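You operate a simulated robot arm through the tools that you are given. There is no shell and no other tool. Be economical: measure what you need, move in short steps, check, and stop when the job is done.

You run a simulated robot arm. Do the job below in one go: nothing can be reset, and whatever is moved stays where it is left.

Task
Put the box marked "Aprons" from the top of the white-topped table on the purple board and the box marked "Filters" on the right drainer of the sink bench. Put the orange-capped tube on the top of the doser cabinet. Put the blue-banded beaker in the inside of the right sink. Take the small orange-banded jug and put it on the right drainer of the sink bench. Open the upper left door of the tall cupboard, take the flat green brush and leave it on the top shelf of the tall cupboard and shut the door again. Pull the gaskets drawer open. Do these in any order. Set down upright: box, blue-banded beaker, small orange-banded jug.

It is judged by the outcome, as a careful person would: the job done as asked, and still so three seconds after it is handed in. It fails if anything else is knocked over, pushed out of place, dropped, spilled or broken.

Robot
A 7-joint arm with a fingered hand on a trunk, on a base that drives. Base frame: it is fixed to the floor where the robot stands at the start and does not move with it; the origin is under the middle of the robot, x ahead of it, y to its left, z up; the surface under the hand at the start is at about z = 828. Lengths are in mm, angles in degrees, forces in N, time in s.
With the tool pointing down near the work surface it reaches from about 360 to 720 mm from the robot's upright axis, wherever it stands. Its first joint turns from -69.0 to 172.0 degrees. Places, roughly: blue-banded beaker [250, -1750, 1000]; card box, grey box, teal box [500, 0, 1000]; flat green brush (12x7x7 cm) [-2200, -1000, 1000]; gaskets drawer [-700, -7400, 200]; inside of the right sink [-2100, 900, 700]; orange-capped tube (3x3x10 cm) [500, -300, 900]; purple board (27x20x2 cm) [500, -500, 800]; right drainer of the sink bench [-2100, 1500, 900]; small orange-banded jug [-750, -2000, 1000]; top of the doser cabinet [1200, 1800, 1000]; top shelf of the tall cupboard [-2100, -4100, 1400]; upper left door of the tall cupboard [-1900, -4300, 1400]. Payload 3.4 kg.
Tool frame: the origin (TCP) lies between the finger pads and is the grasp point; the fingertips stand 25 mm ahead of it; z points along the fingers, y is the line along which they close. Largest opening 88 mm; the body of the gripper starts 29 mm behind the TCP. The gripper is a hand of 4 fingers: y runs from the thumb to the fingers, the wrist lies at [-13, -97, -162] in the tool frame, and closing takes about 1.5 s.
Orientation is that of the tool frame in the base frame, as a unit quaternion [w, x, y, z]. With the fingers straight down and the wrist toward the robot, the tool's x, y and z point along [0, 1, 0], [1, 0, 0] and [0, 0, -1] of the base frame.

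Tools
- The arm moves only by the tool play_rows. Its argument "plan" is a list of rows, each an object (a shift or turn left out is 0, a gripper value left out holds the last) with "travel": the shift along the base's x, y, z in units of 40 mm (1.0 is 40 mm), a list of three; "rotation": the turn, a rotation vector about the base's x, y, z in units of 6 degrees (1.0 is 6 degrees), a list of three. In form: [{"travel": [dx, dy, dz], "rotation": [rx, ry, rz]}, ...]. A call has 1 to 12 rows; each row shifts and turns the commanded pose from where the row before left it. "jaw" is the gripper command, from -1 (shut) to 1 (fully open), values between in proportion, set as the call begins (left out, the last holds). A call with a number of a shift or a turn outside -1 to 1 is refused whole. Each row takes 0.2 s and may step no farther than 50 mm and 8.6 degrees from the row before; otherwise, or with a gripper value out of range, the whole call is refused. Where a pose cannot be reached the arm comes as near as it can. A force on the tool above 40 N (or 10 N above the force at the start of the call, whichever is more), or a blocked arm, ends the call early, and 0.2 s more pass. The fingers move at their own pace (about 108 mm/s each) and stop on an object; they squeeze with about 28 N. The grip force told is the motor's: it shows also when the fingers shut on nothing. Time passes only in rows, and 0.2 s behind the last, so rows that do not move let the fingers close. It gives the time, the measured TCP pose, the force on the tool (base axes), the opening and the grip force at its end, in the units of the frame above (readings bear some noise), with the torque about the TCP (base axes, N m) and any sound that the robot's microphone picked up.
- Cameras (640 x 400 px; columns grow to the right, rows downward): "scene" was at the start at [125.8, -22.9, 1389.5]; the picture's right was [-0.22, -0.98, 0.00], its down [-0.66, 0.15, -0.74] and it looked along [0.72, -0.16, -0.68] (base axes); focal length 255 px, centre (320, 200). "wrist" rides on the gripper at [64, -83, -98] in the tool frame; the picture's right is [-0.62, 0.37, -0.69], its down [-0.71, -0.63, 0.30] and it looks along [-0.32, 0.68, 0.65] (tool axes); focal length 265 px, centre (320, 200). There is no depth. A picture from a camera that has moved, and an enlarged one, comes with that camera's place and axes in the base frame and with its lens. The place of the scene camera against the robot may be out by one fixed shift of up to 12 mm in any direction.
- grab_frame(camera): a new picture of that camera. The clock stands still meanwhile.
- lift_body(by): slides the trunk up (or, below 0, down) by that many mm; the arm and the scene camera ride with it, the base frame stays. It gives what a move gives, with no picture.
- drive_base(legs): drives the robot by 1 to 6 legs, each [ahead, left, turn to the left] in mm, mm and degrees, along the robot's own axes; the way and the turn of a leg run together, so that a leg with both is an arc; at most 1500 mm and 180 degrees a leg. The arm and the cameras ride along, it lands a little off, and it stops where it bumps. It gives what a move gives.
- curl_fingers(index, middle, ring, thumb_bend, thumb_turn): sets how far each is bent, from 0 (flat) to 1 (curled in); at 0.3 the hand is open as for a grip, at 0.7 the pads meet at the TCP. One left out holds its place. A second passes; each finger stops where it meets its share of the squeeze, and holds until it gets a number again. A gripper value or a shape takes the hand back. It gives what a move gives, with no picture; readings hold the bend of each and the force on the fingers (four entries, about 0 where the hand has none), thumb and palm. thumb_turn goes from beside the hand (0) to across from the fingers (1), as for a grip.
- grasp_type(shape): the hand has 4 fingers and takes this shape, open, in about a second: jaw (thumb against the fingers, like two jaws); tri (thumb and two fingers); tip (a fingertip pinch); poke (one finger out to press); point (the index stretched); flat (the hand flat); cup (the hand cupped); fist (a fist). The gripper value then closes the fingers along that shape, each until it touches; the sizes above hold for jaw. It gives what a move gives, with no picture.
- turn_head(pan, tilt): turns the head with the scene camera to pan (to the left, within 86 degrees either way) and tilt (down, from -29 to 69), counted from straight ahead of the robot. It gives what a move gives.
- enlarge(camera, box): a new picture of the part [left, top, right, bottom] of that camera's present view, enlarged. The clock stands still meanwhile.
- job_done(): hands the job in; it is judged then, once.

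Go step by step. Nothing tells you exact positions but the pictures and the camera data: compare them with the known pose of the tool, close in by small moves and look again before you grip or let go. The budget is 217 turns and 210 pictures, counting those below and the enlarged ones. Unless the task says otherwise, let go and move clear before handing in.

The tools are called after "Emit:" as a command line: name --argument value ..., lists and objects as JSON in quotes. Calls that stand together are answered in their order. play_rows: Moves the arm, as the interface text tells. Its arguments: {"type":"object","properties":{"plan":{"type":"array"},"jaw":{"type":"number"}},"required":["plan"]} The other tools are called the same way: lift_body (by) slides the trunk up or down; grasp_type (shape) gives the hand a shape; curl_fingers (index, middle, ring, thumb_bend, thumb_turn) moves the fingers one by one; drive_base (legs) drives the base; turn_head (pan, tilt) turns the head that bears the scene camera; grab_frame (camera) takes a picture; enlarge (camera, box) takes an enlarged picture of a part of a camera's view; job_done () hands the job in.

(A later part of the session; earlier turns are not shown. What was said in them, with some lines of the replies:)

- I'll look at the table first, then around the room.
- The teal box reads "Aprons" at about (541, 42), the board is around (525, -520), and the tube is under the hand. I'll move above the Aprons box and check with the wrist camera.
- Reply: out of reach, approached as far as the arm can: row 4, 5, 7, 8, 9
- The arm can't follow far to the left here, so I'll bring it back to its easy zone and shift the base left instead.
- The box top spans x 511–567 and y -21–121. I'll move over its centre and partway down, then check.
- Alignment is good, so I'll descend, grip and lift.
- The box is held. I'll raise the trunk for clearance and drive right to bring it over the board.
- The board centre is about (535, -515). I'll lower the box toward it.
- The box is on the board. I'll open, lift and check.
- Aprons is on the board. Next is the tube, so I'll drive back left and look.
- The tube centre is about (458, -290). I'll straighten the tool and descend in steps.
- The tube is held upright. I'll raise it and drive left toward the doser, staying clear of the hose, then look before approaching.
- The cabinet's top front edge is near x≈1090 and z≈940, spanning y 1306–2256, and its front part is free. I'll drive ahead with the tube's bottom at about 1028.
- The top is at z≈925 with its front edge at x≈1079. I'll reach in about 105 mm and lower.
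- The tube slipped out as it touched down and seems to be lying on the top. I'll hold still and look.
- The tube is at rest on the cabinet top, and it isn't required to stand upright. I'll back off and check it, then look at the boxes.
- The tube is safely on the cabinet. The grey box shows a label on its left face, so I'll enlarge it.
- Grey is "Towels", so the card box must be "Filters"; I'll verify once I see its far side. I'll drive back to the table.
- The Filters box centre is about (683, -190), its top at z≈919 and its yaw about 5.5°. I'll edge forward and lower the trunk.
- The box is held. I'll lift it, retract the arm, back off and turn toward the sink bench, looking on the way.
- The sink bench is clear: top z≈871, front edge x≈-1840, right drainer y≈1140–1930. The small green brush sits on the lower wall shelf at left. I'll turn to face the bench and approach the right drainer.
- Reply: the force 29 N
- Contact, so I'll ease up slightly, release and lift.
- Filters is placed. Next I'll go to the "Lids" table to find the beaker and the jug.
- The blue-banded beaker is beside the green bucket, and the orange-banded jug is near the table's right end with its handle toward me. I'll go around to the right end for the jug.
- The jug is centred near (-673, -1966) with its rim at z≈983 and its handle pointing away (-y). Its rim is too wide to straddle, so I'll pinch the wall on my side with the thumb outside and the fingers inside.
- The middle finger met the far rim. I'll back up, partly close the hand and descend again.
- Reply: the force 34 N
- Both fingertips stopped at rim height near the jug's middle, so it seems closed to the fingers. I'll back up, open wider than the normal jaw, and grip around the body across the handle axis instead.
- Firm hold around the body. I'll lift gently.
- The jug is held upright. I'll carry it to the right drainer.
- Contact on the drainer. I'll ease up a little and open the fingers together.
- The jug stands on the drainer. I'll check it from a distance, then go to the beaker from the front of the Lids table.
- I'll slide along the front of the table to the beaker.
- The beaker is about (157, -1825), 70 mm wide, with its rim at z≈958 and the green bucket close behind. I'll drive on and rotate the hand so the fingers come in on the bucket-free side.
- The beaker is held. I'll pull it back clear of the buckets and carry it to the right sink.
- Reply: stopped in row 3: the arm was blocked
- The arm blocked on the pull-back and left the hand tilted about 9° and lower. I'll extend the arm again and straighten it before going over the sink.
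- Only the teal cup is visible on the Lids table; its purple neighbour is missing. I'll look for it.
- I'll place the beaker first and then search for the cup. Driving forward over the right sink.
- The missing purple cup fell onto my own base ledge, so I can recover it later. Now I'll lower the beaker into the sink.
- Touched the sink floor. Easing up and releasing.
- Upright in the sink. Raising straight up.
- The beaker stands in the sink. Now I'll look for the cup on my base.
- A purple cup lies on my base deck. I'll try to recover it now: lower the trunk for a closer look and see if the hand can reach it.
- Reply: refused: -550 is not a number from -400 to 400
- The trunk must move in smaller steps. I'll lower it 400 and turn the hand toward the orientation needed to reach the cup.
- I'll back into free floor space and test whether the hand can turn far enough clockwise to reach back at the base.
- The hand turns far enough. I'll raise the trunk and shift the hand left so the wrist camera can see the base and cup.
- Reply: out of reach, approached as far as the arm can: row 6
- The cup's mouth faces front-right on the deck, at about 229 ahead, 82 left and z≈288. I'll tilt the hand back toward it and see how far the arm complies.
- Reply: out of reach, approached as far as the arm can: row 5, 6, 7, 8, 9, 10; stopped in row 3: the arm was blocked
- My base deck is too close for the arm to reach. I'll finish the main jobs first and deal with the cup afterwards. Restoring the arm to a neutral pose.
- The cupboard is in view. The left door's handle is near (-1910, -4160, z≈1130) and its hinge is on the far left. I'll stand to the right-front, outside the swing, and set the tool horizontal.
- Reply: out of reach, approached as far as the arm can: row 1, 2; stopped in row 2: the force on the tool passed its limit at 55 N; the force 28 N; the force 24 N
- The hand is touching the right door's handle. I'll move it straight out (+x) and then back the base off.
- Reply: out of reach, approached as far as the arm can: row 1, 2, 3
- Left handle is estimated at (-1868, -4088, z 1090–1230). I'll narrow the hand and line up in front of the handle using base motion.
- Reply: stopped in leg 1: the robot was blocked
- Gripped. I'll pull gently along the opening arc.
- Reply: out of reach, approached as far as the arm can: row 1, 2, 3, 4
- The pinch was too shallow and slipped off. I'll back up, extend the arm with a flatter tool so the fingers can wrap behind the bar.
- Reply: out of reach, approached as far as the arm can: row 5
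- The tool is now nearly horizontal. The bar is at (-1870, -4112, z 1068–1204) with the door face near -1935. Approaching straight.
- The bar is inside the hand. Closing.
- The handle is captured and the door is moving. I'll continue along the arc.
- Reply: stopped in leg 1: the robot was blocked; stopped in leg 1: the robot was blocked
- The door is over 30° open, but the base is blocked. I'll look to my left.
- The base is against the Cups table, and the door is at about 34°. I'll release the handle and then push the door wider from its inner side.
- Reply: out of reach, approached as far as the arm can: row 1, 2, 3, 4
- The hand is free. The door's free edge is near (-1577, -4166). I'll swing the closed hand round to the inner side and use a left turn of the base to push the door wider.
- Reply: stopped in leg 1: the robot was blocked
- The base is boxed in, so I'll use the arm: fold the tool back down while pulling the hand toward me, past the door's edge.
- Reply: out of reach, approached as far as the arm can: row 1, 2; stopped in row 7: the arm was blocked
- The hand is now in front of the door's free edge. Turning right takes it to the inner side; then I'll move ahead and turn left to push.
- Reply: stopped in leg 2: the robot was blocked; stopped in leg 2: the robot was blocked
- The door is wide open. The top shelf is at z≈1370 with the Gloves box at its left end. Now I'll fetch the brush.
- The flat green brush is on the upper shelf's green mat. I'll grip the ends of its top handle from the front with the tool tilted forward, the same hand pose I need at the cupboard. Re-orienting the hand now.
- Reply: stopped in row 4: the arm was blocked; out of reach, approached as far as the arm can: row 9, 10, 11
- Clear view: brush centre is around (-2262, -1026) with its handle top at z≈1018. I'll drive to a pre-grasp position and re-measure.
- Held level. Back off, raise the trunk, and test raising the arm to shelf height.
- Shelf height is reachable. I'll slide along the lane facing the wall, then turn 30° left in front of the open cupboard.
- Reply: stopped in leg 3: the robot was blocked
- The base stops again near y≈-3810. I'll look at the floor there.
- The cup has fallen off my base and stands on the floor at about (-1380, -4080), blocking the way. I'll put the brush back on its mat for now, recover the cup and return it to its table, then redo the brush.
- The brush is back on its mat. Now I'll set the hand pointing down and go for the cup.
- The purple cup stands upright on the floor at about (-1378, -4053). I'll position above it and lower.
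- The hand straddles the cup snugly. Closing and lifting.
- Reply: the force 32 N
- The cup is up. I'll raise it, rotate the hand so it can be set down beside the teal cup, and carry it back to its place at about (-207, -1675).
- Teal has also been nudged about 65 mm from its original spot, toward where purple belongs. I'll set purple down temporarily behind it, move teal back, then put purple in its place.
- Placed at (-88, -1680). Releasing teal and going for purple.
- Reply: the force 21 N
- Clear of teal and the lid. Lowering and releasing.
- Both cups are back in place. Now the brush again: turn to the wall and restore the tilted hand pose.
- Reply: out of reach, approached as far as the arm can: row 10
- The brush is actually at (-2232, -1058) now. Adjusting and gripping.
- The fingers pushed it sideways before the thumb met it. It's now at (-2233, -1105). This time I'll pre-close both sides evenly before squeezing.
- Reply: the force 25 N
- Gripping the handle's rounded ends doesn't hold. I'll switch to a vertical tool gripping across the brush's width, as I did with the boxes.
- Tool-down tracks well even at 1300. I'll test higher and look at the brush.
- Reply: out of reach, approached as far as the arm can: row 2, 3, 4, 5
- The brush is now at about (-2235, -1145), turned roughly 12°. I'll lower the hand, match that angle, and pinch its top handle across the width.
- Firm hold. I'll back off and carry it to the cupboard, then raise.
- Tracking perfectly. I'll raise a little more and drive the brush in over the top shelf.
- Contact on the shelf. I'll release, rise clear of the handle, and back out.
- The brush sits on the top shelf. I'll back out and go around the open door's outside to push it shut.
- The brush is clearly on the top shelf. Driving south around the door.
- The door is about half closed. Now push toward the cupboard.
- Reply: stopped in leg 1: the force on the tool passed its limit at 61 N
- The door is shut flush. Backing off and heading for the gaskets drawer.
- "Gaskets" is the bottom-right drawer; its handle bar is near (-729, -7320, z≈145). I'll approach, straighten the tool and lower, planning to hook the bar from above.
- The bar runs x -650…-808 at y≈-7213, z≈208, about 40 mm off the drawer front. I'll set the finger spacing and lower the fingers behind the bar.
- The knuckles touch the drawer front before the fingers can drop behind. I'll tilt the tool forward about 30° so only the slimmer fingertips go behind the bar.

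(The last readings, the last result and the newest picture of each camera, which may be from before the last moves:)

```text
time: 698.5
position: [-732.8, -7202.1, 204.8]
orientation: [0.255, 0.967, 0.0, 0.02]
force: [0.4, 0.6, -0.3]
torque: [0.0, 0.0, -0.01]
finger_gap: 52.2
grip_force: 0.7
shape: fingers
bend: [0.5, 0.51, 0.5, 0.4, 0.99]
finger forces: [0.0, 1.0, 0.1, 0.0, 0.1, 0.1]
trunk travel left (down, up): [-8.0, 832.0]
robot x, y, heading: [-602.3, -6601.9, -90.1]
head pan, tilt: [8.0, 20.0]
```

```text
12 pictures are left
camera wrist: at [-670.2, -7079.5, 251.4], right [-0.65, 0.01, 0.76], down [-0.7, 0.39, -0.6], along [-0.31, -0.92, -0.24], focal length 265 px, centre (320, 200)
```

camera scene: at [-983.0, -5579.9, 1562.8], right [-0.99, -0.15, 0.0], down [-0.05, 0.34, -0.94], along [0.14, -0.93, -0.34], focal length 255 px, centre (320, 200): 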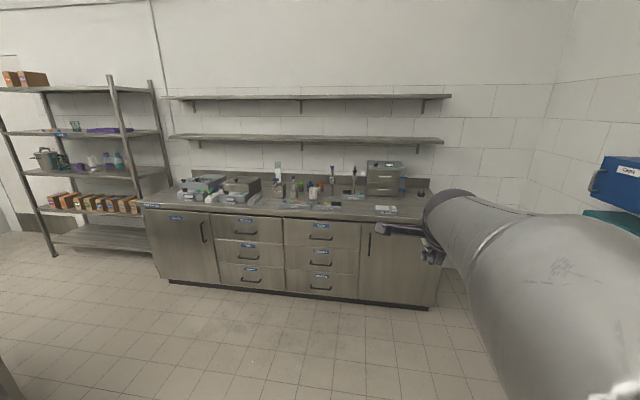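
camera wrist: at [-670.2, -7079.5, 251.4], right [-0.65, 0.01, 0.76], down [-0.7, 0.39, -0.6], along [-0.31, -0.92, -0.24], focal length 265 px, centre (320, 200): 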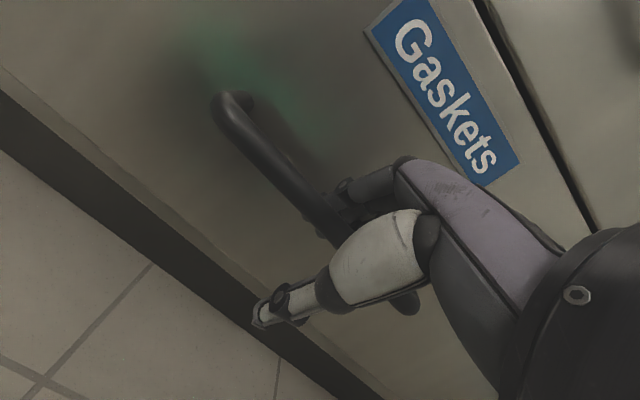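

The fingertips are behind the bar. I'll close to capture it and pull back with the base.

Emit:
curl_fingers --index 0.8 --middle 0.8 --ring 0.8 --thumb_bend 0.8

Emit:
drive_base --legs '[[-60, 0, 0]]'

Emit:
grab_frame --camera "wrist"

```text
time: 699.5
position: [-732.9, -7200.5, 204.6]
orientation: [0.255, 0.967, 0.0, 0.021]
force: [-0.1, -0.1, -0.7]
torque: [-0.02, -0.02, -0.01]
finger_gap: 0.2
grip_force: 0.2
shape: fingers
bend: [0.79, 0.8, 0.8, 0.71, 1.0]
finger forces: [0.0, 0.0, 0.5, 0.0, 0.1, 0.0]
trunk travel left (down, up): [-8.0, 832.0]
robot x, y, heading: [-602.0, -6602.9, -90.2]
head pan, tilt: [8.0, 20.0]
```

```text
time: 700.5
position: [-732.3, -7141.1, 205.1]
orientation: [0.255, 0.967, 0.0, 0.021]
force: [0.3, 0.0, -1.1]
torque: [-0.01, 0.01, -0.02]
finger_gap: 0.0
grip_force: 0.0
shape: fingers
bend: [0.79, 0.8, 0.8, 0.71, 1.0]
finger forces: [0.0, 0.1, 0.4, 0.0, 0.1, 0.1]
trunk travel left (down, up): [-8.0, 832.0]
robot x, y, heading: [-601.9, -6536.1, -90.3]
head pan, tilt: [8.0, 20.0]
```

```text
11 pictures are left
camera wrist: at [-670.3, -7019.3, 251.7], right [-0.65, 0.02, 0.76], down [-0.7, 0.39, -0.6], along [-0.31, -0.92, -0.24], focal length 265 px, centre (320, 200)
```

wrist: 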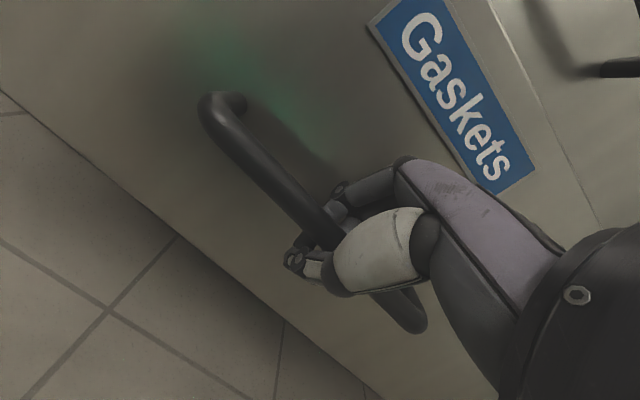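

The drawer is coming out. Pulling further.

Emit:
drive_base --legs '[[-120, 0, 0], [-100, 0, 0]]'

Emit:
grab_frame --camera "wrist"

```text
time: 702.5
position: [-731.0, -6921.8, 204.4]
orientation: [0.256, 0.966, -0.001, 0.02]
force: [0.2, -1.1, -0.7]
torque: [-0.02, -0.05, -0.01]
finger_gap: 0.0
grip_force: 0.1
shape: fingers
bend: [0.79, 0.8, 0.8, 0.71, 1.0]
finger forces: [0.0, 0.0, 0.6, 0.0, 0.1, 0.1]
trunk travel left (down, up): [-8.0, 832.0]
robot x, y, heading: [-604.5, -6321.0, -90.2]
head pan, tilt: [8.0, 20.0]
```

```text
10 pictures are left
camera wrist: at [-669.6, -6799.3, 251.8], right [-0.65, 0.02, 0.76], down [-0.7, 0.39, -0.6], along [-0.31, -0.92, -0.24], focal length 265 px, centre (320, 200)
```

wrist: 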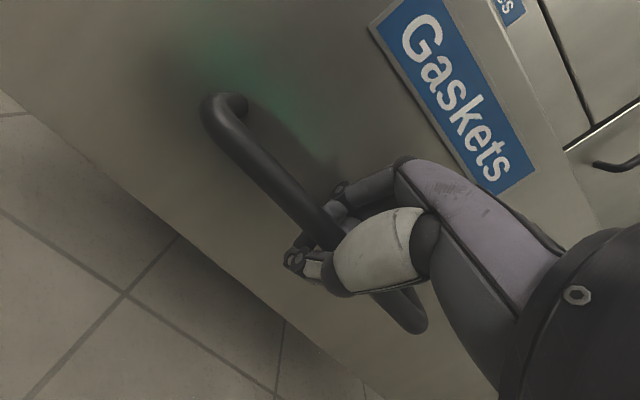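

Emit:
drive_base --legs '[[-80, 0, 0]]'

Emit:
curl_fingers --index 0.45 --middle 0.45 --ring 0.45 --thumb_bend 0.35

Emit:
grab_frame --camera "wrist"

```text
time: 703.5
position: [-732.2, -6842.3, 203.4]
orientation: [0.255, 0.967, 0.0, 0.02]
force: [-0.3, 0.3, -0.5]
torque: [0.01, -0.03, 0.01]
finger_gap: 0.2
grip_force: 0.6
shape: fingers
bend: [0.79, 0.8, 0.8, 0.71, 1.0]
finger forces: [0.0, 0.1, 0.5, 0.0, 0.1, 0.1]
trunk travel left (down, up): [-8.0, 832.0]
robot x, y, heading: [-601.6, -6237.8, -90.2]
head pan, tilt: [8.0, 20.0]
```

```text
time: 704.5
position: [-732.1, -6839.7, 204.7]
orientation: [0.255, 0.967, -0.001, 0.02]
force: [-1.2, 0.1, -0.5]
torque: [-0.04, -0.02, 0.03]
finger_gap: 62.9
grip_force: 0.0
shape: fingers
bend: [0.45, 0.45, 0.45, 0.35, 0.98]
finger forces: [0.0, 0.0, 0.0, 0.0, 0.1, 0.0]
trunk travel left (down, up): [-8.0, 832.0]
robot x, y, heading: [-598.2, -6238.6, -90.4]
head pan, tilt: [8.0, 20.0]
```

```text
9 pictures are left
camera wrist: at [-669.3, -6719.3, 251.9], right [-0.65, 0.02, 0.76], down [-0.7, 0.39, -0.6], along [-0.31, -0.92, -0.24], focal length 265 px, centre (320, 200)
```

wrist: 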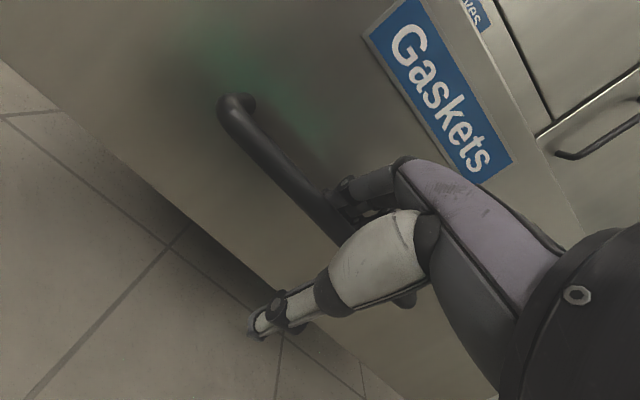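

Emit:
lift_body --by 150

Emit:
drive_base --legs '[[-450, 0, 0]]'

Emit:
lift_body --by 400

Emit:
turn_head --pan 5 --tilt 30

Emit:
grab_frame --camera "scene"

```text
time: 706.3
position: [-730.9, -6841.6, 354.2]
orientation: [0.255, 0.967, 0.0, 0.02]
force: [-0.4, -0.3, 0.1]
torque: [0.01, -0.03, -0.01]
finger_gap: 63.0
grip_force: 0.0
shape: fingers
bend: [0.45, 0.45, 0.45, 0.35, 0.98]
finger forces: [0.0, 0.0, 0.0, 0.0, 0.0, 0.1]
trunk travel left (down, up): [-158.0, 682.0]
robot x, y, heading: [-602.4, -6241.9, -90.3]
head pan, tilt: [8.0, 20.0]
```

```text
time: 709.0
position: [-731.7, -6387.7, 354.4]
orientation: [0.255, 0.967, -0.003, 0.019]
force: [0.5, 0.4, -0.3]
torque: [-0.01, -0.02, 0.0]
finger_gap: 63.0
grip_force: 0.1
shape: fingers
bend: [0.45, 0.45, 0.45, 0.35, 0.98]
finger forces: [0.0, 0.0, 0.0, 0.1, 0.0, 0.0]
trunk travel left (down, up): [-158.0, 682.0]
robot x, y, heading: [-598.9, -5783.7, -90.3]
head pan, tilt: [8.0, 20.0]
```

```text
time: 712.8
position: [-733.1, -6388.6, 754.5]
orientation: [0.256, 0.967, -0.003, 0.019]
force: [-0.2, -0.1, -0.7]
torque: [0.0, 0.02, 0.03]
finger_gap: 62.9
grip_force: 0.0
shape: fingers
bend: [0.45, 0.45, 0.45, 0.35, 0.98]
finger forces: [0.0, 0.0, 0.0, 0.1, 0.0, 0.1]
trunk travel left (down, up): [-558.0, 282.0]
robot x, y, heading: [-598.1, -5788.2, -90.7]
head pan, tilt: [8.0, 20.0]
```

```text
time: 713.5
position: [-732.1, -6388.2, 756.0]
orientation: [0.256, 0.967, -0.002, 0.02]
force: [1.0, -0.1, 0.5]
torque: [0.02, 0.02, 0.04]
finger_gap: 62.8
grip_force: 0.0
shape: fingers
bend: [0.45, 0.45, 0.45, 0.35, 0.98]
finger forces: [0.1, 0.1, 0.0, 0.0, 0.0, 0.0]
trunk travel left (down, up): [-558.0, 282.0]
robot x, y, heading: [-599.5, -5787.3, -90.7]
head pan, tilt: [5.0, 30.0]
```

```text
8 pictures are left
camera scene: at [-597.0, -5931.9, 1266.8], right [-1.0, -0.08, 0.0], down [-0.04, 0.5, -0.87], along [0.07, -0.86, -0.5], focal length 255 px, centre (320, 200)
```

scene: 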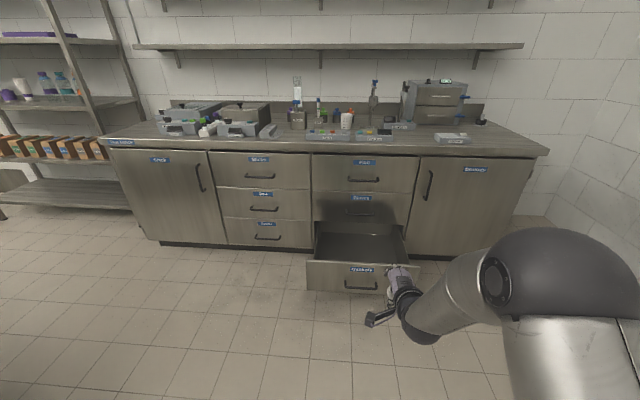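

The Gaskets drawer is open and the hand is clear, so every task is in place. Handing in.

Emit:
job_done

```text
The job is handed in.
```

I handed the job in with every item where you asked, but two things were knocked along the way and one label was never read.

**Done as asked:**
- The "Aprons" box is on the purple board, and the card box is on the right drainer.
- The orange-banded jug is upright on the right drainer, and the blue-banded beaker is upright in the right sink.
- The flat green brush is on the cupboard's top shelf, and the door is shut flush.
- The gaskets drawer is pulled open about 36 cm.

**What went wrong:**
- **Orange-capped tube:** it slipped out of the hand at touchdown. It is on top of the doser cabinet but lying on its side.
- **Two cups on the "Lids" table:** while carrying the beaker I knocked the purple one off and pushed the teal one about 6–7 cm. The purple cup rode on my base, then ended up standing on the floor. Both are back upright near their original spots.

**Not checked:** I never saw the "Filters" label. I took the card box to be it because the other two boxes on the table read "Aprons" and "Towels".
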